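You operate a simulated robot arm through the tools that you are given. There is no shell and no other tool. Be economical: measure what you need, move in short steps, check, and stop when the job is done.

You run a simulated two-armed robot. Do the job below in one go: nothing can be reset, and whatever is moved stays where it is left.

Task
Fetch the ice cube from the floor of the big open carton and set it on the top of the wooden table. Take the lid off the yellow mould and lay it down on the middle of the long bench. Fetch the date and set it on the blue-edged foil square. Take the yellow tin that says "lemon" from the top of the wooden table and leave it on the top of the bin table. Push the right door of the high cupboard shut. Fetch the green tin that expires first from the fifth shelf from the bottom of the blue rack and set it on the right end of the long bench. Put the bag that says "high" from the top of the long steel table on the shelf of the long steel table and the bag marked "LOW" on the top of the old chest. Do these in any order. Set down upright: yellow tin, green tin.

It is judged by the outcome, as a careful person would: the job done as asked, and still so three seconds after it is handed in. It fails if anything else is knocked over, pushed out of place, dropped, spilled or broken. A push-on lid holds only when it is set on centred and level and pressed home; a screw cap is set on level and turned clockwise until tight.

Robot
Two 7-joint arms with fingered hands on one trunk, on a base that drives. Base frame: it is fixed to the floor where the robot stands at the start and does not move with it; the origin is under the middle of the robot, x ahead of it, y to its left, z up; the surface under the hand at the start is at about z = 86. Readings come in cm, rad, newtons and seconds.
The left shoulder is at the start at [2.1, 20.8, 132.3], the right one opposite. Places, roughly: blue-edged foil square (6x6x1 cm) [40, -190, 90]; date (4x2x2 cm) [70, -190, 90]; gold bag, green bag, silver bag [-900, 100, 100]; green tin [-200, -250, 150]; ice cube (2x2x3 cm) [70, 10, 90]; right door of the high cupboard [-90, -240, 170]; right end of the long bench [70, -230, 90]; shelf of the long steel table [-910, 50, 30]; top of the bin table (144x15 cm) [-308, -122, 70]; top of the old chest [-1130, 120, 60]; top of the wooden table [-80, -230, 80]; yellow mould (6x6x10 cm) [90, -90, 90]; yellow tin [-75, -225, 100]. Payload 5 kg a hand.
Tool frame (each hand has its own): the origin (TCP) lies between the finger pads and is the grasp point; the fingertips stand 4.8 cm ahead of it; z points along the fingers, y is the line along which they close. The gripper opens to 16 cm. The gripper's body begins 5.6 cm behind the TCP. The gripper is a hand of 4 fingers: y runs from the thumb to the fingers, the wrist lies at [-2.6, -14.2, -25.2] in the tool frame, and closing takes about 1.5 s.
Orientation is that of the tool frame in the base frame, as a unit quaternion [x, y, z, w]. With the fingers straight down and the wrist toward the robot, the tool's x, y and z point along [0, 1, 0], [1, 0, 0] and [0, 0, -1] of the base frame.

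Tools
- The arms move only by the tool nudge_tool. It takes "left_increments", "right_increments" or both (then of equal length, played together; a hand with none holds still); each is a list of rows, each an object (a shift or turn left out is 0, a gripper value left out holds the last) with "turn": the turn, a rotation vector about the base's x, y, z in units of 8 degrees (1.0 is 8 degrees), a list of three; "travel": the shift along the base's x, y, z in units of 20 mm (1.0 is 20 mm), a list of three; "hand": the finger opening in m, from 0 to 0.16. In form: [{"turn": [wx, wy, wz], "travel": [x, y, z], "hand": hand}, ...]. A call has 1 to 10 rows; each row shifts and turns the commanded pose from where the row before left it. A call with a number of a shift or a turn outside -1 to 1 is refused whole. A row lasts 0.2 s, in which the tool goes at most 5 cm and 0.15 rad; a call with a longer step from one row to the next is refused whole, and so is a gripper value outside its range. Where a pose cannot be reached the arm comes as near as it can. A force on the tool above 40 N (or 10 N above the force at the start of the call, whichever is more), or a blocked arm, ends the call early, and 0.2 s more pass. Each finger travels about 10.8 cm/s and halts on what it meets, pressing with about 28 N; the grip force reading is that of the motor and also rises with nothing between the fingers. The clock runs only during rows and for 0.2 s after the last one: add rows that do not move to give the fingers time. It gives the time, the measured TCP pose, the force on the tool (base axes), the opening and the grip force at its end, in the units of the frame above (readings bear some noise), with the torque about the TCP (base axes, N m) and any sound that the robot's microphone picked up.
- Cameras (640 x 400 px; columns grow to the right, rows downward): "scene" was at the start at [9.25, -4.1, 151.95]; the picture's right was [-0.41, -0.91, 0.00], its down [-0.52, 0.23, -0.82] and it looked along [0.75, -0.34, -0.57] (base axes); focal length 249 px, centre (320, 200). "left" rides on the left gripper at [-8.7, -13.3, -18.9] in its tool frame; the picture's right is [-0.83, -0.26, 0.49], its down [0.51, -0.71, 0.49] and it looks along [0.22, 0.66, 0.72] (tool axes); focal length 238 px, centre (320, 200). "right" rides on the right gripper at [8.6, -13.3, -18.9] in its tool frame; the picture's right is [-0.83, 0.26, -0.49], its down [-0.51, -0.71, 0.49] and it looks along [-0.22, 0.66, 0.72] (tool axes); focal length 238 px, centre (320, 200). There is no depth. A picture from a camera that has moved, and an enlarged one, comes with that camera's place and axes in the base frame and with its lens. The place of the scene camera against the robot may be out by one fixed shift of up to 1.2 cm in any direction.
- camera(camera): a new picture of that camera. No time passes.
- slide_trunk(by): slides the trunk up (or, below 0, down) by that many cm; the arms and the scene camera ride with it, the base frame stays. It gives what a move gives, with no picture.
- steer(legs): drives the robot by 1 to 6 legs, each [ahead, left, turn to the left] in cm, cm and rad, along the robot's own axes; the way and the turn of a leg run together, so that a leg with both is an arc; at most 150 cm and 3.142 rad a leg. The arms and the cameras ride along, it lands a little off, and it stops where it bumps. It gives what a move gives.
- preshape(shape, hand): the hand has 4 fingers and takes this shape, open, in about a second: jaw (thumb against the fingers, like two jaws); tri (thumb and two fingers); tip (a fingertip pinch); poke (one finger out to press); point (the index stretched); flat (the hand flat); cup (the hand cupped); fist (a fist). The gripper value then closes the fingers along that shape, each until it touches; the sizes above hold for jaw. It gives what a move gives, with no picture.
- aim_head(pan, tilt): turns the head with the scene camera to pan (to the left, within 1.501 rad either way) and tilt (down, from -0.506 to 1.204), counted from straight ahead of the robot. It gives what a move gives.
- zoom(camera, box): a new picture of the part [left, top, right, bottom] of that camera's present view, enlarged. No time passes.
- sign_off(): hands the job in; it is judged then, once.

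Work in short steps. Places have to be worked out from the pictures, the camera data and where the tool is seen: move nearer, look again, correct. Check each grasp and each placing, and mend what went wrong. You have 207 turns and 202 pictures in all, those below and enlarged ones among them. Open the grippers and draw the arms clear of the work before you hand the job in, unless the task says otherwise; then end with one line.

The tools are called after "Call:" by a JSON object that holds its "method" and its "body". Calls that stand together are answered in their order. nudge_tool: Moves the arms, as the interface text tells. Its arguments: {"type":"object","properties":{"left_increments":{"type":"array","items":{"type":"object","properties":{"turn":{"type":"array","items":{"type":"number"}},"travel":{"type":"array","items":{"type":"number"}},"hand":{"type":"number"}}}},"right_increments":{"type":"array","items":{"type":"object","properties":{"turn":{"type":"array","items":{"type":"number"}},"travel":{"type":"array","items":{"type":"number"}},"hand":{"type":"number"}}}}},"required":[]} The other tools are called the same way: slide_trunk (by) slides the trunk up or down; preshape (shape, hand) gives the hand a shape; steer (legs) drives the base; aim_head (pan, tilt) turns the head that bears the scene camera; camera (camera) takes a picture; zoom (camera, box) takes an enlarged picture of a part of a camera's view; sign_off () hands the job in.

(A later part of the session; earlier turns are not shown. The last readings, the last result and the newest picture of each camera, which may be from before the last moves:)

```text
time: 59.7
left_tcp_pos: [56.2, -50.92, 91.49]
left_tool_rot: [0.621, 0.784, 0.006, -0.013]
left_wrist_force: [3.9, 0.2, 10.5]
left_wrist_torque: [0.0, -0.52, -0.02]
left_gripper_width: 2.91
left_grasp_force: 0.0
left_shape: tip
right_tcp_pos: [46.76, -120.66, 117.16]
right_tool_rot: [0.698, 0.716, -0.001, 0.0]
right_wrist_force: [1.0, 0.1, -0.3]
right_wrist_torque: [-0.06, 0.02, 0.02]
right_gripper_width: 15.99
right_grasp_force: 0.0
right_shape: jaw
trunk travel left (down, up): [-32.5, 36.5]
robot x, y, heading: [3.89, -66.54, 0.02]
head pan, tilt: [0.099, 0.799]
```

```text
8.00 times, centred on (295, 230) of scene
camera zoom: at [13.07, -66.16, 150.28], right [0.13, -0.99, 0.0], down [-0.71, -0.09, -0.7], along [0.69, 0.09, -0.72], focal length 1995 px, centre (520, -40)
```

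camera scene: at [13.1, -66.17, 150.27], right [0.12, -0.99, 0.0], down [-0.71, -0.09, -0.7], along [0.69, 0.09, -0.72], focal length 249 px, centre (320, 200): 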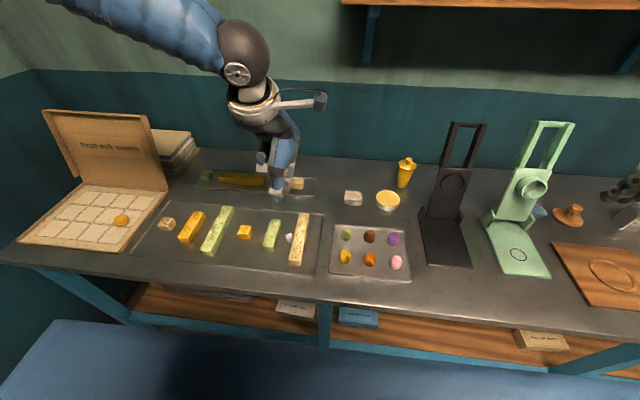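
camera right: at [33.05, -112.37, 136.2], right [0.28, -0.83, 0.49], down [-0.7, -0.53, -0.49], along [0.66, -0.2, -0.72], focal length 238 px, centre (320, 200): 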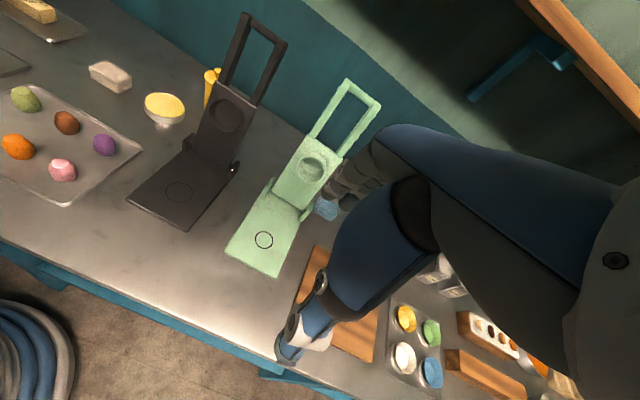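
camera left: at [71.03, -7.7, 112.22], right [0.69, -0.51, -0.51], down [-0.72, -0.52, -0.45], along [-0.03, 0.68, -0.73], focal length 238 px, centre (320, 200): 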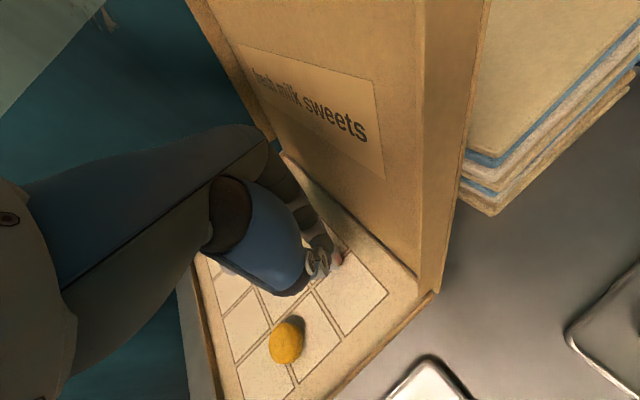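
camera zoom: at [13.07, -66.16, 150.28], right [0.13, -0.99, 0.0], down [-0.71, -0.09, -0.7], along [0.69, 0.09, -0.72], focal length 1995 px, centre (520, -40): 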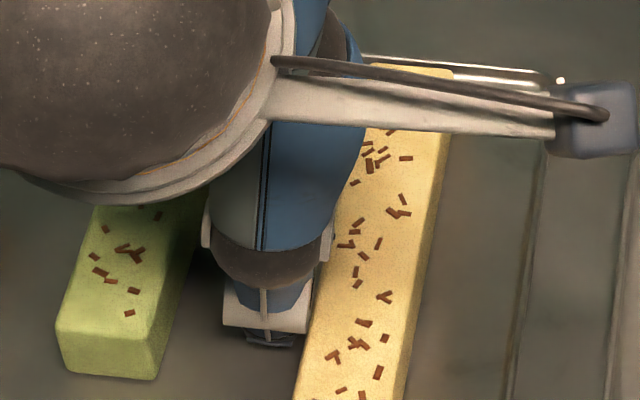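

Both tips are now near the floor on either side of the cube. Completing the close.

Call:
{"method": "nudge_tool", "body": {"left_increments": [{"hand": 0.022}, {"hand": 0.015}, {"hand": 0.008}, {}, {}, {}]}}

Call:
{"method": "zoom", "body": {"camera": "left", "box": [260, 200, 380, 300]}}

Call:
{"method": "zoom", "body": {"camera": "scene", "box": [270, 205, 320, 255]}}

```text
time: 61.1
left_tcp_pos: [56.22, -50.86, 91.5]
left_tool_rot: [0.621, 0.783, 0.006, -0.013]
left_wrist_force: [3.5, 1.2, 12.4]
left_wrist_torque: [0.14, -0.47, 0.1]
left_gripper_width: 1.62
left_grasp_force: 27.7
left_shape: tip
right_tcp_pos: [46.53, -120.59, 117.17]
right_tool_rot: [0.698, 0.716, -0.001, 0.001]
right_wrist_force: [-0.6, -0.2, 0.4]
right_wrist_torque: [-0.02, 0.01, -0.03]
right_gripper_width: 16.0
right_grasp_force: 0.1
right_shape: jaw
trunk travel left (down, up): [-32.5, 36.5]
robot x, y, heading: [4.06, -66.79, 0.028]
head pan, tilt: [0.099, 0.799]
```

```text
4.00 times, centred on (320, 250) of left
camera zoom: at [45.51, -62.88, 110.26], right [-0.07, -0.86, -0.51], down [-0.81, 0.34, -0.47], along [0.58, 0.38, -0.72], focal length 953 px, centre (320, 0)
```

zoom: 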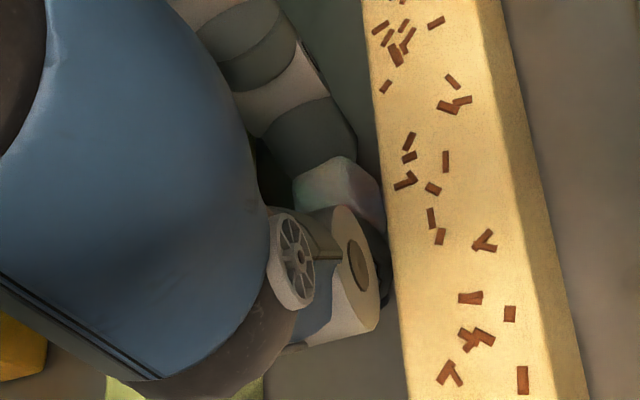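

```text
8.00 times, centred on (295, 230) of scene
camera zoom: at [13.06, -66.15, 150.28], right [0.13, -0.99, 0.0], down [-0.71, -0.09, -0.7], along [0.69, 0.09, -0.72], focal length 1995 px, centre (520, -40)
```

zoom: 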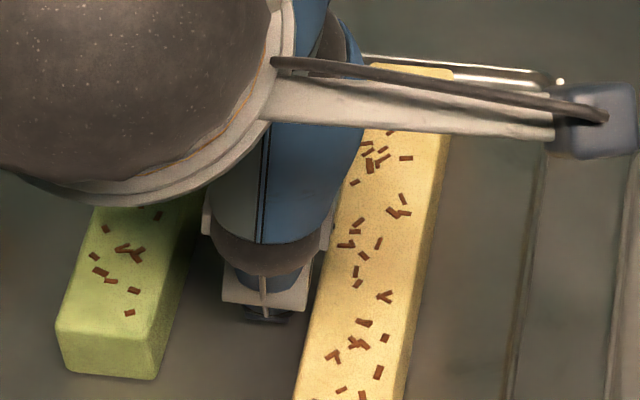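

Width 1.6 cm with the cube clearly between index and thumb. Lifting straight up.

Call:
{"method": "nudge_tool", "body": {"left_increments": [{"travel": [0, 0.05, 0.5]}, {"travel": [0, 0, 0.5]}, {"travel": [0, 0, 1]}, {"travel": [0, 0, 1]}, {"travel": [0, 0, 1]}, {"travel": [0, 0, 1]}, {"travel": [0, 0, 1]}, {}]}}

Call:
{"method": "zoom", "body": {"camera": "left", "box": [260, 200, 380, 300]}}

Call:
{"method": "zoom", "body": {"camera": "scene", "box": [240, 150, 340, 250]}}

```text
time: 62.9
left_tcp_pos: [56.42, -50.67, 103.51]
left_tool_rot: [0.621, 0.784, 0.007, -0.014]
left_wrist_force: [1.1, 0.6, 0.2]
left_wrist_torque: [-0.03, 0.02, 0.02]
left_gripper_width: 1.61
left_grasp_force: 28.2
left_shape: tip
right_tcp_pos: [46.66, -120.6, 117.27]
right_tool_rot: [0.697, 0.717, -0.002, 0.0]
right_wrist_force: [0.3, -1.6, -0.3]
right_wrist_torque: [-0.04, 0.06, -0.01]
right_gripper_width: 15.98
right_grasp_force: 0.1
right_shape: jaw
trunk travel left (down, up): [-32.5, 36.5]
robot x, y, heading: [3.95, -66.56, 0.023]
head pan, tilt: [0.099, 0.799]
```

```text
4.00 times, centred on (320, 250) of left
camera zoom: at [45.82, -62.62, 122.22], right [-0.07, -0.86, -0.51], down [-0.81, 0.34, -0.47], along [0.58, 0.38, -0.72], focal length 953 px, centre (320, 0)
```

zoom: 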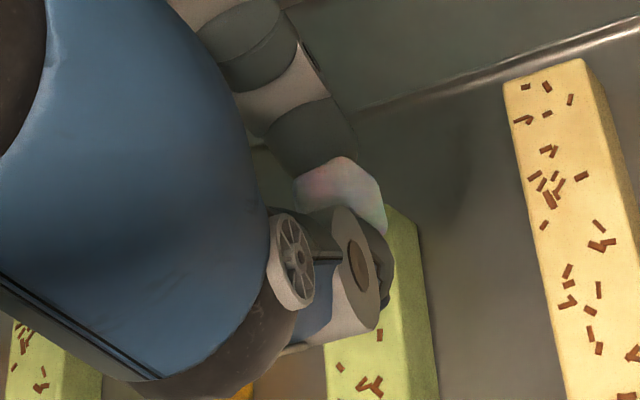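

```text
4.00 times, centred on (290, 200) of scene
camera zoom: at [13.17, -66.11, 150.26], right [0.13, -0.99, 0.0], down [-0.71, -0.09, -0.7], along [0.69, 0.09, -0.72], focal length 998 px, centre (440, 200)
```

zoom: 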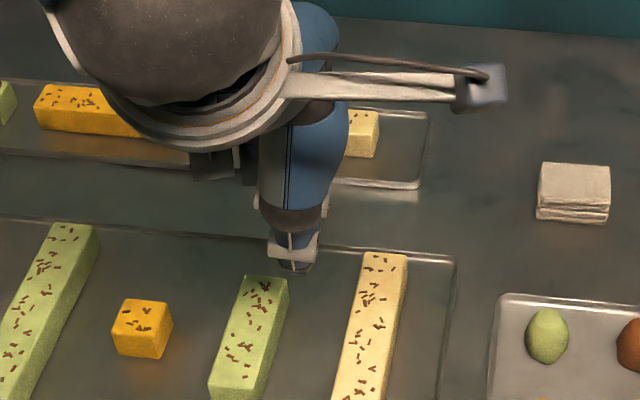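

The cube is firmly held now. Next the mould lid: press frame stands at about x 72–76, y≈−99 up to z≈119, so the right hand (set to tip pinch) goes up, left of it, then forward with a −25° yaw.

Call:
{"method": "preshape", "body": {"hand": "right", "shape": "tip"}}

Call:
{"method": "nudge_tool", "body": {"left_increments": [{"travel": [0, 0, 1]}, {"travel": [0, 0, 1]}, {"travel": [0, 0, 1]}, {"travel": [0, 0, 1]}, {"travel": [0, 1, 1]}, {"travel": [0, 1, 1]}, {"travel": [0, 1, 0]}, {"travel": [0, 1, 0]}, {"travel": [0, 1, 0]}, {"travel": [0, 1, 0]}], "right_increments": [{"travel": [0, 0, 1], "hand": 0.06}, {"travel": [0, 0, 1]}, {"travel": [0, 0, 1]}, {"travel": [0, 1, 1]}, {"travel": [0, 1, 1]}, {"travel": [0, 1, 0]}, {"travel": [0, 1, 0]}, {"travel": [0, 1, 0]}, {"travel": [0, 1, 0]}, {"travel": [0, 1, 0]}]}}

Call:
{"method": "nudge_tool", "body": {"right_increments": [{"travel": [0, 1, 0], "turn": [0, 0, -1]}, {"travel": [0, 1, 0], "turn": [0, 0, -1]}, {"travel": [0, 1, 0], "turn": [0, 0, -1]}, {"travel": [0, 1, 0]}, {"travel": [0, 1, 0]}, {"travel": [0, 1, 0]}, {"travel": [0, 1, 0]}, {"travel": [0, 1, 0]}, {"travel": [0, 1, 0]}, {"travel": [0, 1, 0]}]}}

Call:
{"method": "aim_head", "body": {"pan": -0.25, "tilt": 0.55}}

Call:
{"method": "camera", "body": {"camera": "scene"}}

Call:
{"method": "camera", "body": {"camera": "right"}}

```text
time: 63.8
left_tcp_pos: [56.39, -50.71, 103.61]
left_tool_rot: [0.621, 0.784, 0.006, -0.012]
left_wrist_force: [0.1, 0.1, 0.7]
left_wrist_torque: [-0.01, 0.02, 0.01]
left_gripper_width: 1.61
left_grasp_force: 28.4
left_shape: tip
right_tcp_pos: [46.5, -120.61, 117.21]
right_tool_rot: [0.698, 0.716, -0.001, 0.0]
right_wrist_force: [-0.2, 0.6, 0.0]
right_wrist_torque: [0.0, 0.05, -0.01]
right_gripper_width: 15.98
right_grasp_force: 0.2
right_shape: tip
trunk travel left (down, up): [-32.5, 36.5]
robot x, y, heading: [3.6, -66.62, 0.024]
head pan, tilt: [0.099, 0.799]
```

```text
time: 66.0
left_tcp_pos: [56.5, -39.14, 115.25]
left_tool_rot: [0.621, 0.784, 0.004, -0.013]
left_wrist_force: [0.9, -0.2, 0.0]
left_wrist_torque: [-0.04, 0.04, -0.02]
left_gripper_width: 1.55
left_grasp_force: 27.7
left_shape: tip
left hand out of reach, approached as far as the arm can: row 6
right_tcp_pos: [47.56, -107.68, 126.34]
right_tool_rot: [0.697, 0.717, -0.001, 0.0]
right_wrist_force: [1.1, 0.7, 0.0]
right_wrist_torque: [-0.05, 0.08, -0.01]
right_gripper_width: 6.15
right_grasp_force: 0.1
right_shape: tip
right hand out of reach, approached as far as the arm can: row 10
trunk travel left (down, up): [-32.5, 36.5]
robot x, y, heading: [3.95, -66.84, 0.024]
head pan, tilt: [0.099, 0.799]
```

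```text
time: 68.2
left_tcp_pos: [56.41, -39.17, 115.41]
left_tool_rot: [0.622, 0.783, 0.005, -0.013]
left_wrist_force: [0.8, -0.4, -0.9]
left_wrist_torque: [0.01, -0.01, -0.02]
left_gripper_width: 1.59
left_grasp_force: 27.4
left_shape: tip
right_tcp_pos: [54.38, -97.65, 117.03]
right_tool_rot: [0.832, 0.555, -0.001, 0.0]
right_wrist_force: [0.5, -0.3, 0.0]
right_wrist_torque: [0.02, 0.0, 0.02]
right_gripper_width: 6.12
right_grasp_force: 0.1
right_shape: tip
right hand out of reach, approached as far as the arm can: row 1, 2, 3, 4, 5, 6, 7, 8, 9, 10
trunk travel left (down, up): [-32.5, 36.5]
robot x, y, heading: [3.57, -66.73, 0.029]
head pan, tilt: [0.099, 0.799]
```

```text
time: 69.0
left_tcp_pos: [56.32, -39.18, 115.25]
left_tool_rot: [0.621, 0.784, 0.006, -0.014]
left_wrist_force: [-0.1, 0.1, 0.1]
left_wrist_torque: [0.0, 0.01, -0.01]
left_gripper_width: 1.58
left_grasp_force: 28.4
left_shape: tip
right_tcp_pos: [54.25, -97.65, 116.91]
right_tool_rot: [0.832, 0.555, -0.001, -0.001]
right_wrist_force: [0.3, 0.4, 0.7]
right_wrist_torque: [-0.01, 0.06, 0.0]
right_gripper_width: 6.09
right_grasp_force: 0.1
right_shape: tip
trunk travel left (down, up): [-32.5, 36.5]
robot x, y, heading: [3.67, -66.79, 0.03]
head pan, tilt: [-0.25, 0.55]
```

```text
132 pictures are left
camera scene: at [13.85, -69.1, 152.4], right [-0.22, -0.98, 0.0], down [-0.51, 0.12, -0.85], along [0.83, -0.19, -0.52], focal length 249 px, centre (320, 200)
```

scene: 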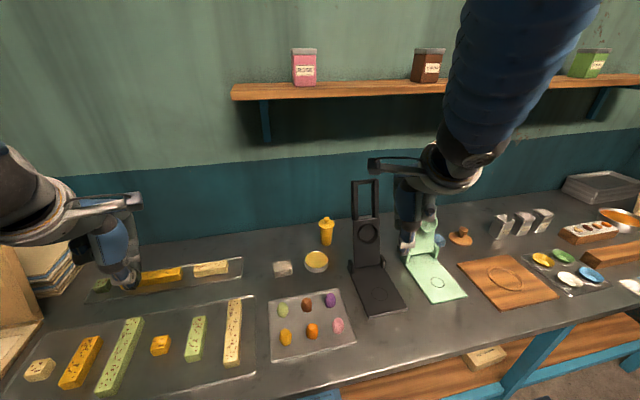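

```text
131 pictures are left
camera right: at [45.53, -84.52, 135.87], right [-0.08, -0.87, 0.49], down [-0.85, -0.2, -0.49], along [0.52, -0.45, -0.72], focal length 238 px, centre (320, 200)
```

right: 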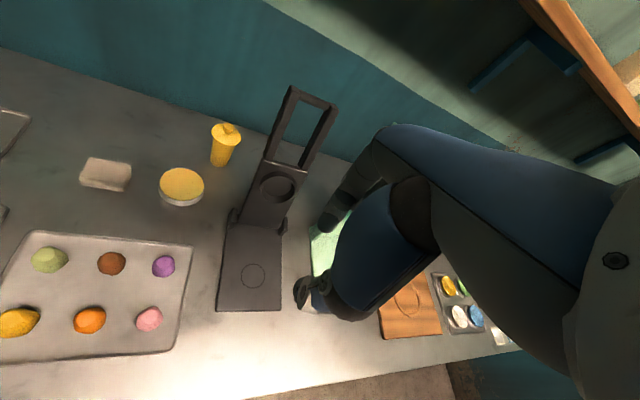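

The right arm is too cramped near the body; shifting the robot 11 cm left puts the mould at the arm's natural 20° bearing.

Call:
{"method": "steer", "body": {"legs": [[0, 11, -0.025]]}}

Call:
{"method": "nudge_tool", "body": {"right_increments": [{"travel": [0.5, 0, 1]}, {"travel": [1, 0, 1]}, {"travel": [1, 0, 0.5]}, {"travel": [1, 0, 0]}, {"travel": [1, 0, 0]}, {"travel": [1, 0, 0]}, {"travel": [1, 0, 0]}, {"travel": [1, 0, 0]}, {"travel": [1, 0, 0]}, {}]}}

Call:
{"method": "camera", "body": {"camera": "right"}}

Call:
{"method": "camera", "body": {"camera": "scene"}}

```text
time: 70.2
left_tcp_pos: [57.04, -29.33, 115.2]
left_tool_rot: [0.632, 0.775, 0.006, -0.013]
left_wrist_force: [0.2, 0.4, -0.5]
left_wrist_torque: [-0.06, 0.0, -0.03]
left_gripper_width: 1.56
left_grasp_force: 28.0
left_shape: tip
right_tcp_pos: [53.35, -87.62, 116.88]
right_tool_rot: [0.839, 0.545, -0.001, 0.001]
right_wrist_force: [-0.5, 0.5, -0.5]
right_wrist_torque: [-0.08, 0.04, -0.03]
right_gripper_width: 6.12
right_grasp_force: 0.1
right_shape: tip
trunk travel left (down, up): [-32.5, 36.5]
robot x, y, heading: [3.73, -55.35, -0.001]
head pan, tilt: [-0.25, 0.55]
```

```text
time: 72.4
left_tcp_pos: [56.92, -29.46, 115.28]
left_tool_rot: [0.631, 0.776, 0.007, -0.012]
left_wrist_force: [-0.7, -0.7, 0.2]
left_wrist_torque: [0.02, -0.03, 0.02]
left_gripper_width: 1.59
left_grasp_force: 28.1
left_shape: tip
right_tcp_pos: [70.86, -88.12, 121.32]
right_tool_rot: [0.839, 0.544, -0.001, 0.0]
right_wrist_force: [-0.6, -0.4, 1.1]
right_wrist_torque: [0.0, -0.07, 0.01]
right_gripper_width: 6.09
right_grasp_force: 0.1
right_shape: tip
right hand out of reach, approached as far as the arm can: row 1
trunk travel left (down, up): [-32.5, 36.5]
robot x, y, heading: [3.69, -55.63, 0.002]
head pan, tilt: [-0.25, 0.55]
```

```text
130 pictures are left
camera right: at [62.45, -74.82, 140.21], right [-0.1, -0.87, 0.49], down [-0.85, -0.17, -0.49], along [0.51, -0.47, -0.72], focal length 238 px, centre (320, 200)
```

right: 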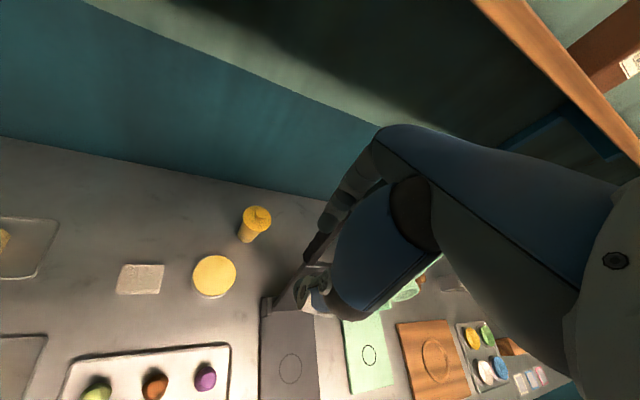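

```text
129 pictures are left
camera scene: at [13.59, -58.2, 152.41], right [-0.25, -0.97, 0.0], down [-0.51, 0.13, -0.85], along [0.83, -0.21, -0.52], focal length 249 px, centre (320, 200)
```

scene: 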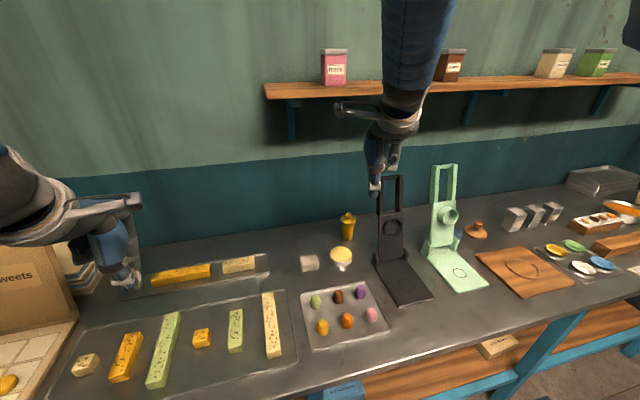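

Mould measures ≈[85.8, −87]. Moving forward over it and down to z≈109 to line up with the knob.

Call:
{"method": "nudge_tool", "body": {"right_increments": [{"travel": [1, 0, 0]}, {"travel": [1, 0, 0]}, {"travel": [1, 0, 0]}, {"travel": [1, 0, 0]}, {"travel": [1, 0, 0]}, {"travel": [1, 0, 0]}, {"travel": [1, 0.15, 0], "hand": 0.05}, {"travel": [1, 0.15, -1]}, {"travel": [0, 0, -1]}, {"travel": [0, 0, -1]}]}}

Call:
{"method": "nudge_tool", "body": {"right_increments": [{"travel": [0, 0, -1]}, {"travel": [0, 0, -1]}, {"travel": [0, 0, -1]}, {}]}}

Call:
{"method": "zoom", "body": {"camera": "right", "box": [200, 150, 380, 330]}}

Call:
{"method": "zoom", "body": {"camera": "scene", "box": [300, 120, 420, 260]}}

```text
time: 74.6
left_tcp_pos: [57.12, -29.35, 115.3]
left_tool_rot: [0.631, 0.776, 0.006, -0.013]
left_wrist_force: [1.0, 0.0, -0.1]
left_wrist_torque: [0.03, 0.11, 0.01]
left_gripper_width: 1.56
left_grasp_force: 28.1
left_shape: tip
right_tcp_pos: [87.03, -87.53, 115.18]
right_tool_rot: [0.839, 0.544, -0.002, 0.0]
right_wrist_force: [0.7, -0.8, -0.2]
right_wrist_torque: [0.01, 0.07, 0.03]
right_gripper_width: 5.09
right_grasp_force: 0.1
right_shape: tip
trunk travel left (down, up): [-32.5, 36.5]
robot x, y, heading: [3.44, -55.46, -0.006]
head pan, tilt: [-0.25, 0.55]
```

```text
time: 75.6
left_tcp_pos: [57.06, -29.47, 115.26]
left_tool_rot: [0.631, 0.776, 0.006, -0.013]
left_wrist_force: [-0.5, -0.1, 0.1]
left_wrist_torque: [0.0, -0.01, -0.01]
left_gripper_width: 1.57
left_grasp_force: 28.4
left_shape: tip
right_tcp_pos: [86.73, -87.61, 109.25]
right_tool_rot: [0.839, 0.545, 0.0, 0.0]
right_wrist_force: [-1.1, 0.0, 0.2]
right_wrist_torque: [0.01, -0.02, -0.02]
right_gripper_width: 5.08
right_grasp_force: 0.0
right_shape: tip
trunk travel left (down, up): [-32.5, 36.5]
robot x, y, heading: [3.57, -55.45, -0.0]
head pan, tilt: [-0.25, 0.55]
```

```text
2.22 times, centred on (290, 240) of right
camera zoom: at [78.28, -74.28, 128.23], right [-0.1, -0.87, 0.49], down [-0.85, -0.17, -0.49], along [0.51, -0.47, -0.72], focal length 530 px, centre (387, 111)
```

zoom: 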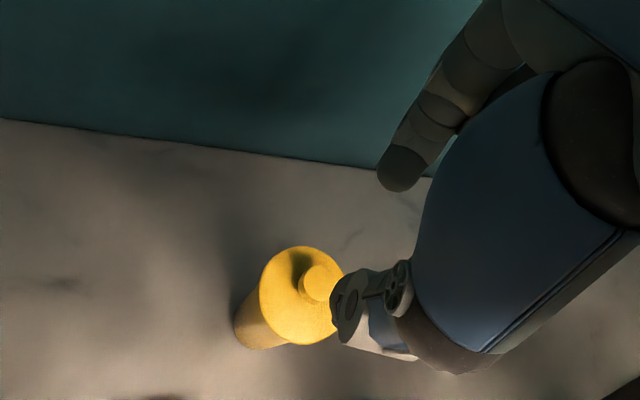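

```text
2.86 times, centred on (360, 190) of scene
camera zoom: at [13.64, -58.18, 152.41], right [-0.25, -0.97, 0.0], down [-0.51, 0.13, -0.85], along [0.83, -0.21, -0.52], focal length 713 px, centre (206, 229)
```

zoom: 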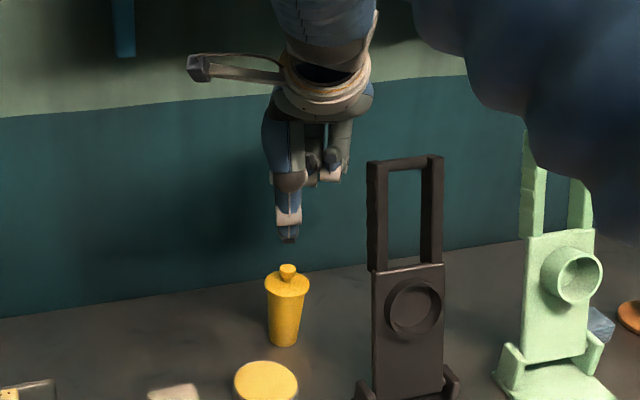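

Knob ≈[86.1, −87.2]; the pinch centre is effectively at the TCP. Shifting slightly and lowering to z≈101.3, then checking.

Call:
{"method": "nudge_tool", "body": {"right_increments": [{"travel": [-0.3, 0.2, 0], "hand": 0.045}, {"travel": [0, 0, -1]}, {"travel": [0, 0, -1]}, {"travel": [0, 0, -1]}, {"travel": [0, 0, -0.6]}, {"travel": [0, 0, -0.4]}, {}]}}

Call:
{"method": "zoom", "body": {"camera": "right", "box": [230, 180, 350, 280]}}

Call:
{"method": "zoom", "body": {"camera": "scene", "box": [310, 170, 390, 250]}}

```text
time: 77.2
left_tcp_pos: [57.06, -29.32, 115.37]
left_tool_rot: [0.632, 0.775, 0.006, -0.013]
left_wrist_force: [0.3, 0.9, 0.5]
left_wrist_torque: [0.01, 0.0, -0.01]
left_gripper_width: 1.59
left_grasp_force: 28.2
left_shape: tip
right_tcp_pos: [86.32, -87.12, 101.27]
right_tool_rot: [0.839, 0.545, -0.001, 0.002]
right_wrist_force: [-0.2, -0.5, -0.4]
right_wrist_torque: [0.0, 0.01, -0.01]
right_gripper_width: 4.59
right_grasp_force: 0.0
right_shape: tip
trunk travel left (down, up): [-32.5, 36.5]
robot x, y, heading: [3.73, -55.71, 0.0]
head pan, tilt: [-0.25, 0.55]
```

```text
4.00 times, centred on (290, 230) of right
camera zoom: at [77.79, -73.93, 120.28], right [-0.1, -0.87, 0.49], down [-0.85, -0.17, -0.49], along [0.51, -0.47, -0.72], focal length 953 px, centre (440, 80)
```

zoom: 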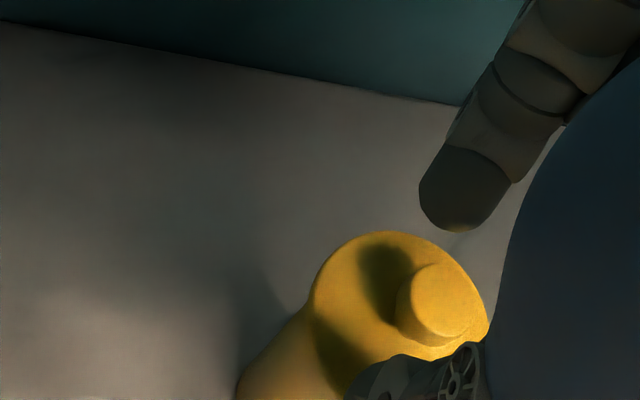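

```text
5.00 times, centred on (350, 210) of scene
camera zoom: at [13.65, -58.19, 152.41], right [-0.25, -0.97, 0.0], down [-0.51, 0.13, -0.85], along [0.83, -0.21, -0.52], focal length 1247 px, centre (170, 150)
```

zoom: 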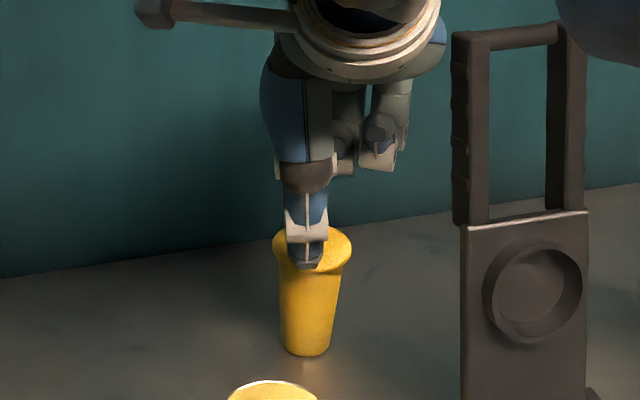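

Knob sits centred between thumb and index. Lowering 4 mm and closing.

Call:
{"method": "nudge_tool", "body": {"right_increments": [{"travel": [-0.1, 0, -0.2]}, {"hand": 0.03}, {"hand": 0.02}, {"hand": 0.008}, {}, {}, {}]}}

Call:
{"method": "zoom", "body": {"camera": "right", "box": [230, 180, 350, 280]}}

```text
time: 78.8
left_tcp_pos: [57.03, -29.44, 115.27]
left_tool_rot: [0.631, 0.776, 0.006, -0.013]
left_wrist_force: [0.0, -0.9, 0.1]
left_wrist_torque: [0.0, 0.0, 0.02]
left_gripper_width: 1.58
left_grasp_force: 27.8
left_shape: tip
right_tcp_pos: [86.05, -87.28, 100.69]
right_tool_rot: [0.839, 0.544, -0.002, 0.0]
right_wrist_force: [-0.1, -0.8, -0.9]
right_wrist_torque: [-0.03, -0.02, 0.01]
right_gripper_width: 1.46
right_grasp_force: 27.9
right_shape: tip
trunk travel left (down, up): [-32.5, 36.5]
robot x, y, heading: [3.73, -55.44, -0.001]
head pan, tilt: [-0.25, 0.55]
```

```text
4.00 times, centred on (290, 230) of right
camera zoom: at [77.66, -73.89, 119.83], right [-0.1, -0.87, 0.49], down [-0.85, -0.17, -0.49], along [0.51, -0.47, -0.72], focal length 953 px, centre (440, 80)
```

zoom: 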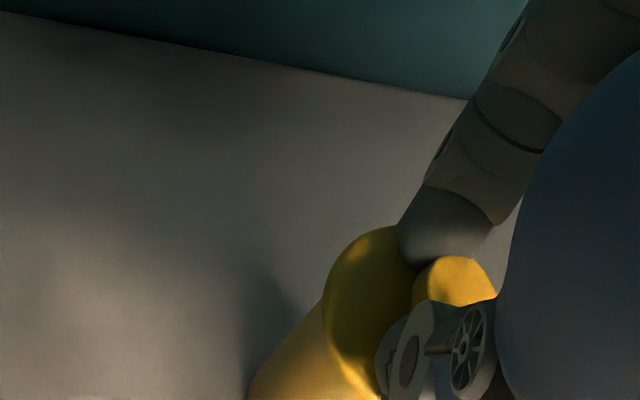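

Knob gripped. Lifting slowly 3 cm straight up and checking that only the lid comes.

Call:
{"method": "nudge_tool", "body": {"right_increments": [{"travel": [0, 0, 0.2]}, {"travel": [0, 0, 0.3]}, {"travel": [0, 0, 0.5]}, {"travel": [0, 0, 0.5]}, {}]}}

Call:
{"method": "zoom", "body": {"camera": "scene", "box": [310, 170, 390, 250]}}

```text
time: 80.0
left_tcp_pos: [57.06, -29.44, 115.28]
left_tool_rot: [0.632, 0.775, 0.006, -0.013]
left_wrist_force: [-1.0, 0.3, -0.1]
left_wrist_torque: [0.0, 0.03, 0.0]
left_gripper_width: 1.6
left_grasp_force: 27.5
left_shape: tip
right_tcp_pos: [86.11, -87.24, 103.77]
right_tool_rot: [0.839, 0.544, -0.001, 0.0]
right_wrist_force: [0.1, -0.7, -1.9]
right_wrist_torque: [0.01, -0.01, 0.0]
right_gripper_width: 1.39
right_grasp_force: 28.2
right_shape: tip
trunk travel left (down, up): [-32.5, 36.5]
robot x, y, heading: [4.28, -55.7, -0.0]
head pan, tilt: [-0.25, 0.55]
```

```text
5.00 times, centred on (350, 210) of scene
camera zoom: at [13.71, -58.21, 152.4], right [-0.25, -0.97, 0.0], down [-0.51, 0.13, -0.85], along [0.83, -0.21, -0.52], focal length 1247 px, centre (170, 150)
```

zoom: 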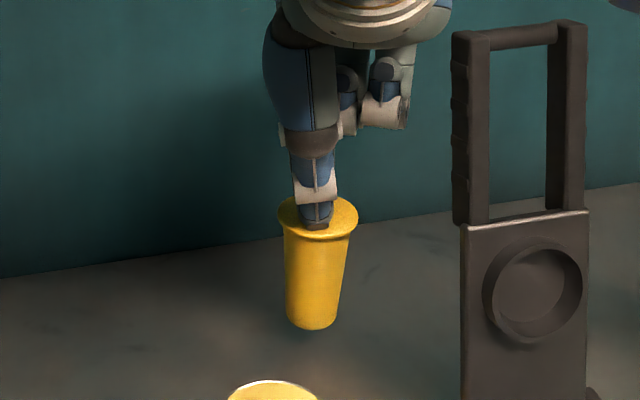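

The whole mould lifts with the lid, so it needs two hands. I'll set it back down exactly, release, and return after delivering the cube.

Call:
{"method": "nudge_tool", "body": {"right_increments": [{"travel": [0, 0, -0.5]}, {"travel": [0, 0, -0.5]}, {"travel": [0, 0, -0.3]}, {"travel": [0, 0, -0.2]}, {}, {"hand": 0.045}, {}, {"travel": [0, 0, 1]}, {"travel": [0, 0, 1]}, {"travel": [0, 0, 1]}]}}

Call:
{"method": "zoom", "body": {"camera": "scene", "box": [310, 170, 390, 250]}}

```text
time: 82.2
left_tcp_pos: [56.86, -29.42, 115.36]
left_tool_rot: [0.632, 0.775, 0.007, -0.013]
left_wrist_force: [-1.4, 0.1, -0.6]
left_wrist_torque: [-0.03, -0.02, -0.02]
left_gripper_width: 1.59
left_grasp_force: 27.8
left_shape: tip
right_tcp_pos: [85.88, -87.24, 106.83]
right_tool_rot: [0.839, 0.545, -0.002, 0.0]
right_wrist_force: [-0.7, -0.4, -1.5]
right_wrist_torque: [-0.01, -0.13, -0.05]
right_gripper_width: 4.4
right_grasp_force: 0.1
right_shape: tip
trunk travel left (down, up): [-32.5, 36.5]
robot x, y, heading: [3.94, -55.84, -0.0]
head pan, tilt: [-0.25, 0.55]
```

```text
5.00 times, centred on (350, 210) of scene
camera zoom: at [13.59, -58.17, 152.42], right [-0.25, -0.97, 0.0], down [-0.51, 0.13, -0.85], along [0.83, -0.21, -0.52], focal length 1247 px, centre (170, 150)
```

zoom: 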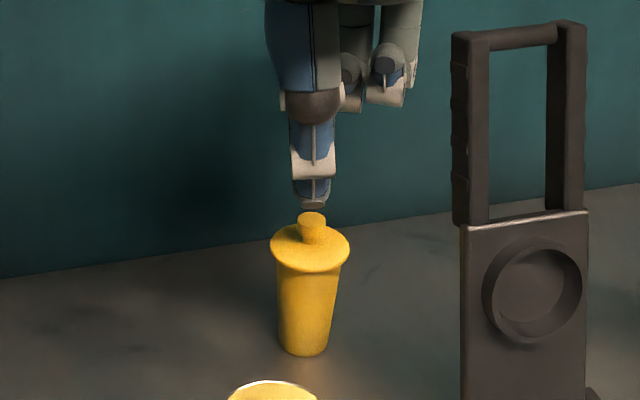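

The mould stands as before. Retracting the right arm and driving back 16 cm and right 112 cm toward the date and foil.

Call:
{"method": "nudge_tool", "body": {"right_increments": [{"travel": [0, 0, 1]}, {"travel": [0, 0, 1]}, {"travel": [0, 0, 1]}, {"travel": [0, 0, 1]}, {"travel": [0, 0, 1]}, {"travel": [0, 0, 1]}, {"travel": [-1, 0, 0.5]}, {"travel": [-1, 0, 0]}, {"travel": [-1, 0, 0]}, {"travel": [-1, 0, 0]}]}}

Call:
{"method": "nudge_tool", "body": {"right_increments": [{"travel": [-1, 0, 0]}, {"travel": [-1, 0, 0]}, {"travel": [-1, 0, 0]}, {"travel": [-1, 0, 0]}, {"travel": [-1, 0, 0]}, {"travel": [-1, 0, 0]}, {"travel": [-1, 0, 0]}, {"travel": [-1, 0, 0]}, {}]}}

Call:
{"method": "steer", "body": {"legs": [[-16, 0, 0], [0, -112, 0]]}}

Call:
{"method": "aim_head", "body": {"pan": -0.35, "tilt": 0.65}}

Call:
{"method": "camera", "body": {"camera": "scene"}}

```text
time: 84.4
left_tcp_pos: [56.9, -29.4, 115.32]
left_tool_rot: [0.631, 0.775, 0.007, -0.012]
left_wrist_force: [-0.5, 0.1, -0.2]
left_wrist_torque: [-0.03, -0.04, 0.0]
left_gripper_width: 1.61
left_grasp_force: 28.4
left_shape: tip
right_tcp_pos: [78.04, -87.11, 119.97]
right_tool_rot: [0.838, 0.545, 0.0, 0.0]
right_wrist_force: [-0.5, -0.2, -0.5]
right_wrist_torque: [-0.01, -0.03, -0.01]
right_gripper_width: 4.45
right_grasp_force: 0.2
right_shape: tip
trunk travel left (down, up): [-32.5, 36.5]
robot x, y, heading: [3.66, -55.35, -0.003]
head pan, tilt: [-0.25, 0.55]
```

```text
time: 86.4
left_tcp_pos: [57.06, -29.43, 115.28]
left_tool_rot: [0.632, 0.775, 0.007, -0.013]
left_wrist_force: [0.5, -0.1, 0.3]
left_wrist_torque: [0.0, 0.05, 0.02]
left_gripper_width: 1.59
left_grasp_force: 28.1
left_shape: tip
right_tcp_pos: [62.21, -87.19, 119.92]
right_tool_rot: [0.838, 0.545, -0.001, -0.001]
right_wrist_force: [0.2, -0.3, -0.3]
right_wrist_torque: [0.02, 0.04, 0.03]
right_gripper_width: 4.45
right_grasp_force: 0.2
right_shape: tip
trunk travel left (down, up): [-32.5, 36.5]
robot x, y, heading: [3.75, -55.72, 0.001]
head pan, tilt: [-0.25, 0.55]
```

```text
time: 93.2
left_tcp_pos: [40.15, -142.62, 115.31]
left_tool_rot: [0.633, 0.774, 0.006, -0.013]
left_wrist_force: [0.7, -0.6, -0.5]
left_wrist_torque: [0.04, 0.01, -0.04]
left_gripper_width: 1.61
left_grasp_force: 28.0
left_shape: tip
right_tcp_pos: [45.13, -200.32, 119.78]
right_tool_rot: [0.84, 0.543, -0.001, 0.0]
right_wrist_force: [-0.8, -0.4, -0.7]
right_wrist_torque: [0.02, -0.01, -0.02]
right_gripper_width: 4.44
right_grasp_force: 0.0
right_shape: tip
trunk travel left (down, up): [-32.5, 36.5]
robot x, y, heading: [-13.37, -168.0, -0.007]
head pan, tilt: [-0.25, 0.55]
```

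```text
time: 93.9
left_tcp_pos: [40.12, -142.6, 115.35]
left_tool_rot: [0.633, 0.774, 0.006, -0.013]
left_wrist_force: [0.7, 0.4, -0.3]
left_wrist_torque: [0.0, -0.01, 0.01]
left_gripper_width: 1.53
left_grasp_force: 27.1
left_shape: tip
right_tcp_pos: [45.06, -200.51, 119.95]
right_tool_rot: [0.84, 0.543, -0.002, 0.0]
right_wrist_force: [-0.6, -0.3, 0.8]
right_wrist_torque: [-0.01, -0.02, -0.02]
right_gripper_width: 4.43
right_grasp_force: 0.0
right_shape: tip
trunk travel left (down, up): [-32.5, 36.5]
robot x, y, heading: [-12.82, -168.23, -0.007]
head pan, tilt: [-0.351, 0.649]
```

```text
121 pictures are left
camera scene: at [-3.87, -171.87, 151.53], right [-0.35, -0.94, 0.0], down [-0.57, 0.21, -0.8], along [0.75, -0.28, -0.6], focal length 249 px, centre (320, 200)
```

scene: 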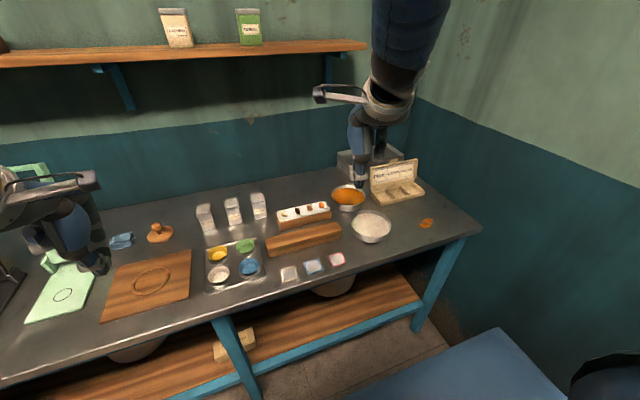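

Foils at the front (white, blue, pink) and the little box with sweets/date behind. Zooming to identify the date.

Call:
{"method": "zoom", "body": {"camera": "scene", "box": [265, 190, 345, 240]}}

Call:
{"method": "zoom", "body": {"camera": "scene", "box": [270, 180, 450, 290]}}

Call:
{"method": "camera", "body": {"camera": "right"}}

```text
8.00 times, centred on (305, 215) of scene
camera zoom: at [-3.87, -171.87, 151.53], right [-0.35, -0.94, 0.0], down [-0.57, 0.21, -0.8], along [0.75, -0.28, -0.6], focal length 1995 px, centre (440, 80)
```

zoom: 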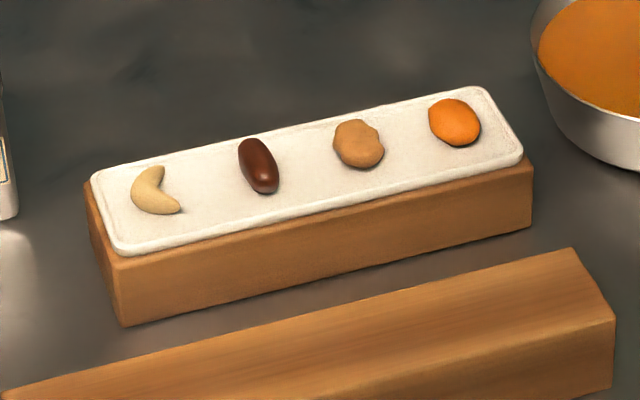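

```text
3.56 times, centred on (360, 235) of scene
camera zoom: at [-3.87, -171.87, 151.53], right [-0.35, -0.94, 0.0], down [-0.57, 0.21, -0.8], along [0.75, -0.28, -0.6], focal length 887 px, centre (178, 76)
```

zoom: 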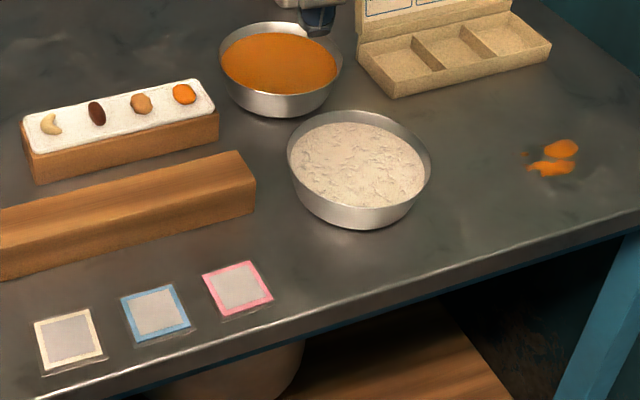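

```text
118 pictures are left
camera right: at [36.69, -187.01, 138.88], right [-0.11, -0.87, 0.49], down [-0.86, -0.17, -0.49], along [0.51, -0.47, -0.72], focal length 238 px, centre (320, 200)
```

right: 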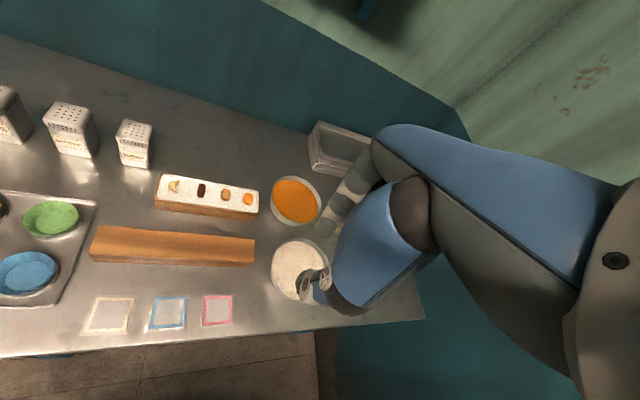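

The date is the dark oval at ≈[66.5, −188.6, 92.4], its long axis along x. I'll reposition the robot slightly, then yaw the right hand to close across it (along y).

Call:
{"method": "steer", "body": {"legs": [[10, 8, 0.007]]}}

Call:
{"method": "nudge_tool", "body": {"right_increments": [{"travel": [0.5, 0, 0], "turn": [0, 0, -1], "hand": 0.04}, {"travel": [0.5, 0, 0], "turn": [0, 0, -1]}, {"travel": [0.5, 0, 0], "turn": [0, 0, -1]}, {"travel": [0.5, 0, 0], "turn": [0, 0, -1]}, {"turn": [0, 0, -1]}, {"turn": [0, 0, -1]}, {"turn": [0, 0, -1]}, {}]}}

Call:
{"method": "camera", "body": {"camera": "right"}}

```text
time: 95.2
left_tcp_pos: [49.92, -133.76, 115.24]
left_tool_rot: [0.63, 0.776, 0.006, -0.014]
left_wrist_force: [0.5, -0.1, -0.2]
left_wrist_torque: [0.0, 0.04, 0.0]
left_gripper_width: 1.59
left_grasp_force: 28.4
left_shape: tip
right_tcp_pos: [55.4, -191.53, 119.88]
right_tool_rot: [0.838, 0.546, -0.002, 0.0]
right_wrist_force: [0.2, 1.0, -0.3]
right_wrist_torque: [-0.08, 0.05, -0.01]
right_gripper_width: 4.45
right_grasp_force: 0.0
right_shape: tip
trunk travel left (down, up): [-32.5, 36.5]
robot x, y, heading: [-3.4, -160.33, -0.002]
head pan, tilt: [-0.351, 0.649]
```

```text
time: 97.0
left_tcp_pos: [49.91, -133.73, 115.41]
left_tool_rot: [0.63, 0.776, 0.006, -0.012]
left_wrist_force: [-0.8, 0.1, 0.0]
left_wrist_torque: [-0.04, -0.04, -0.02]
left_gripper_width: 1.59
left_grasp_force: 27.8
left_shape: tip
right_tcp_pos: [46.09, -211.2, 102.56]
right_tool_rot: [0.995, 0.097, 0.013, 0.0]
right_wrist_force: [-0.3, -0.2, 0.1]
right_wrist_torque: [-0.03, 0.0, -0.01]
right_gripper_width: 4.03
right_grasp_force: 0.0
right_shape: tip
right hand out of reach, approached as far as the arm can: row 1, 2, 3, 4, 5, 6, 7
trunk travel left (down, up): [-32.5, 36.5]
robot x, y, heading: [-3.4, -159.99, 0.002]
head pan, tilt: [-0.351, 0.649]
```

```text
117 pictures are left
camera right: at [51.63, -196.59, 121.63], right [-0.78, -0.42, 0.46], down [-0.62, 0.6, -0.51], along [-0.07, -0.68, -0.73], focal length 238 px, centre (320, 200)
```

right: 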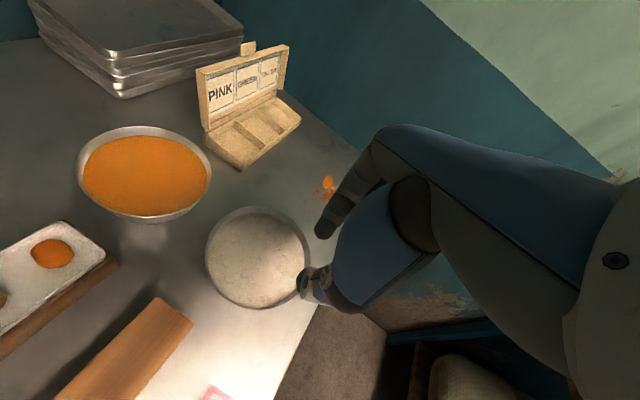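

The arm drifted down while chasing an unreachable pose—no contact, but I'll raise it straight up first, then move outward.

Call:
{"method": "nudge_tool", "body": {"right_increments": [{"travel": [0, 0, 1]}, {"travel": [0, 0, 1]}, {"travel": [0.5, 0.5, 1]}, {"travel": [0.5, 0.5, 1]}, {"travel": [1, 0.5, 1]}, {"travel": [1, 0.5, 0.5]}, {"travel": [1, 0.5, 0]}, {}]}}

```text
time: 98.8
left_tcp_pos: [49.61, -133.76, 115.35]
left_tool_rot: [0.631, 0.776, 0.007, -0.012]
left_wrist_force: [-0.9, 1.4, 0.9]
left_wrist_torque: [0.01, -0.07, 0.05]
left_gripper_width: 1.58
left_grasp_force: 28.1
left_shape: tip
right_tcp_pos: [49.09, -210.24, 108.55]
right_tool_rot: [0.996, 0.088, -0.001, 0.0]
right_wrist_force: [-1.1, 0.0, -0.3]
right_wrist_torque: [0.01, -0.09, -0.01]
right_gripper_width: 4.0
right_grasp_force: 0.1
right_shape: tip
right hand out of reach, approached as far as the arm can: row 1, 2, 3, 4
trunk travel left (down, up): [-32.5, 36.5]
robot x, y, heading: [-2.6, -159.85, 0.004]
head pan, tilt: [-0.351, 0.649]
```

Now reachable again at z=108.5; moving outward and left toward the date at a safe height.

Call:
{"method": "nudge_tool", "body": {"right_increments": [{"travel": [1, 0, 0.5]}, {"travel": [1, 0.5, 0.5]}, {"travel": [1, 1, 0.5]}, {"travel": [1, 1, 0.5]}, {"travel": [1, 1, 0]}, {"travel": [1, 1, 0]}, {"travel": [1, 1, 0]}, {"travel": [0.7, 1, 0]}, {"travel": [0, 1, 0]}, {"travel": [0, 1, 0]}]}}

Call:
{"method": "camera", "body": {"camera": "right"}}

```text
time: 101.0
left_tcp_pos: [49.96, -133.76, 115.2]
left_tool_rot: [0.63, 0.777, 0.007, -0.013]
left_wrist_force: [-0.2, -0.2, 0.5]
left_wrist_torque: [-0.03, 0.01, 0.0]
left_gripper_width: 1.58
left_grasp_force: 28.2
left_shape: tip
right_tcp_pos: [64.37, -193.17, 112.77]
right_tool_rot: [0.996, 0.087, -0.001, 0.001]
right_wrist_force: [-0.3, 0.7, -0.4]
right_wrist_torque: [-0.02, -0.03, -0.05]
right_gripper_width: 4.02
right_grasp_force: 0.0
right_shape: tip
trunk travel left (down, up): [-32.5, 36.5]
robot x, y, heading: [-3.08, -159.75, 0.003]
head pan, tilt: [-0.351, 0.649]
```

```text
116 pictures are left
camera right: at [70.76, -178.57, 131.74], right [-0.77, -0.4, 0.49], down [-0.62, 0.61, -0.49], along [-0.1, -0.68, -0.72], focal length 238 px, centre (320, 200)
```

right: 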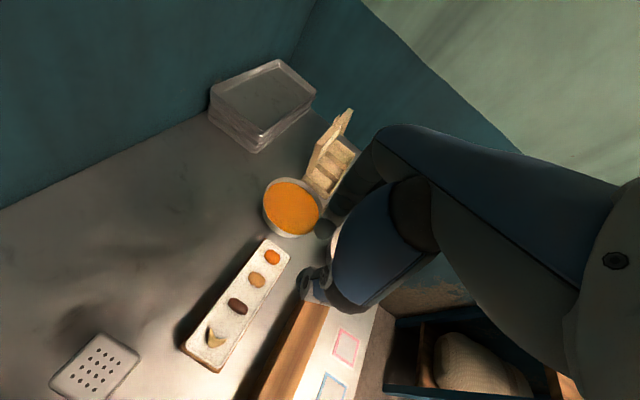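

Date at ≈[67.0, −188.2]. Moving over it and down to z≈101, then a close look.

Call:
{"method": "nudge_tool", "body": {"right_increments": [{"travel": [0.6, 1, 0]}, {"travel": [0.6, 1, 0]}, {"travel": [0, 0.5, 0]}, {"travel": [0, 0, -1]}, {"travel": [0, 0, -1]}, {"travel": [0, 0, -1]}, {"travel": [0, 0, -1]}, {"travel": [0, 0, -1]}, {"travel": [0, 0, -0.7]}, {}]}}

Call:
{"method": "zoom", "body": {"camera": "right", "box": [220, 200, 360, 320]}}

Call:
{"method": "zoom", "body": {"camera": "scene", "box": [260, 170, 360, 270]}}

```text
time: 103.2
left_tcp_pos: [49.83, -133.74, 115.29]
left_tool_rot: [0.63, 0.776, 0.006, -0.014]
left_wrist_force: [-0.4, -0.9, -0.6]
left_wrist_torque: [-0.02, 0.01, -0.01]
left_gripper_width: 1.62
left_grasp_force: 28.3
left_shape: tip
right_tcp_pos: [66.9, -187.93, 101.28]
right_tool_rot: [0.996, 0.089, 0.0, 0.0]
right_wrist_force: [0.2, 0.2, 0.2]
right_wrist_torque: [-0.01, 0.0, 0.0]
right_gripper_width: 4.03
right_grasp_force: 0.1
right_shape: tip
trunk travel left (down, up): [-32.5, 36.5]
robot x, y, heading: [-3.27, -160.08, 0.004]
head pan, tilt: [-0.351, 0.649]
```

```text
3.33 times, centred on (290, 260) of right
camera zoom: at [73.23, -173.31, 120.25], right [-0.77, -0.4, 0.49], down [-0.62, 0.61, -0.49], along [-0.1, -0.68, -0.72], focal length 794 px, centre (420, 0)
```

zoom: 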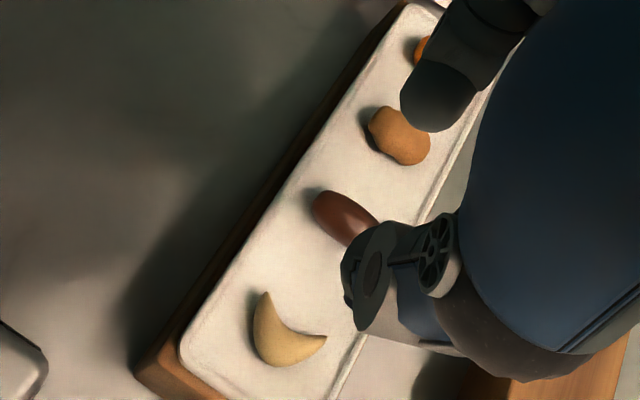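

```text
4.00 times, centred on (310, 220) of scene
camera zoom: at [6.08, -163.41, 151.53], right [-0.34, -0.94, 0.0], down [-0.57, 0.21, -0.8], along [0.75, -0.27, -0.6], focal length 998 px, centre (360, 120)
```

zoom: 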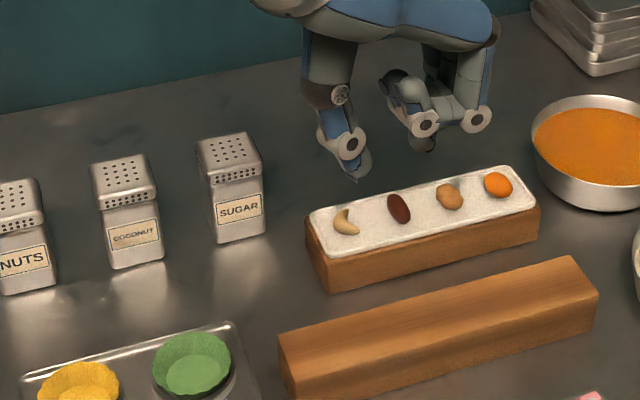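

Aligned with the date, closing direction perpendicular to its axis. Lowering 4.8 cm and closing.

Call:
{"method": "nudge_tool", "body": {"right_increments": [{"travel": [0, 0, -1]}, {"travel": [0, 0, -0.7]}, {"travel": [0, 0, -0.4]}, {"travel": [0, 0, -0.3]}, {}, {"hand": 0.03}, {"hand": 0.018}, {"hand": 0.008}, {}, {}]}}

Call:
{"method": "zoom", "body": {"camera": "right", "box": [220, 200, 360, 320]}}

Call:
{"method": "zoom", "body": {"camera": "scene", "box": [280, 180, 350, 250]}}

```text
time: 105.4
left_tcp_pos: [49.87, -133.72, 115.21]
left_tool_rot: [0.63, 0.776, 0.006, -0.014]
left_wrist_force: [-0.1, -0.3, -0.3]
left_wrist_torque: [0.02, -0.01, 0.01]
left_gripper_width: 1.58
left_grasp_force: 28.1
left_shape: tip
right_tcp_pos: [66.93, -187.93, 96.74]
right_tool_rot: [0.996, 0.089, -0.002, 0.001]
right_wrist_force: [0.5, -0.6, 0.4]
right_wrist_torque: [-0.03, -0.03, 0.02]
right_gripper_width: 0.83
right_grasp_force: 0.1
right_shape: tip
trunk travel left (down, up): [-32.5, 36.5]
robot x, y, heading: [-3.19, -159.97, 0.005]
head pan, tilt: [-0.351, 0.649]
```

```text
3.33 times, centred on (290, 260) of right
camera zoom: at [73.25, -173.43, 115.66], right [-0.77, -0.4, 0.49], down [-0.62, 0.61, -0.49], along [-0.1, -0.68, -0.72], focal length 794 px, centre (420, 0)
```

zoom: 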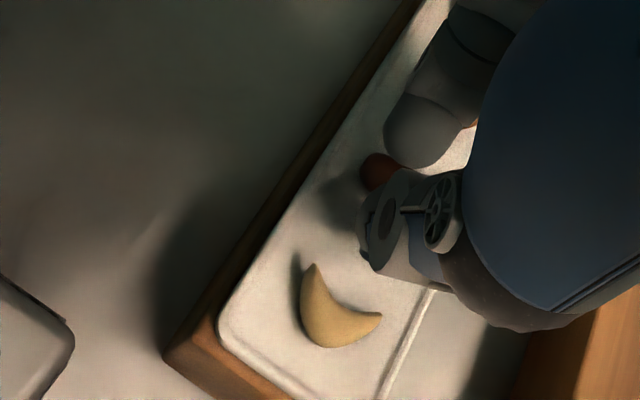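

```text
5.71 times, centred on (315, 215) of scene
camera zoom: at [6.13, -163.42, 151.53], right [-0.34, -0.94, 0.0], down [-0.57, 0.21, -0.8], along [0.75, -0.27, -0.6], focal length 1425 px, centre (349, 114)
```

zoom: 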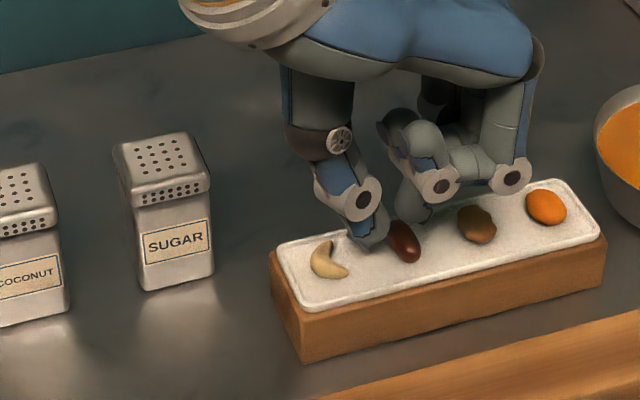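

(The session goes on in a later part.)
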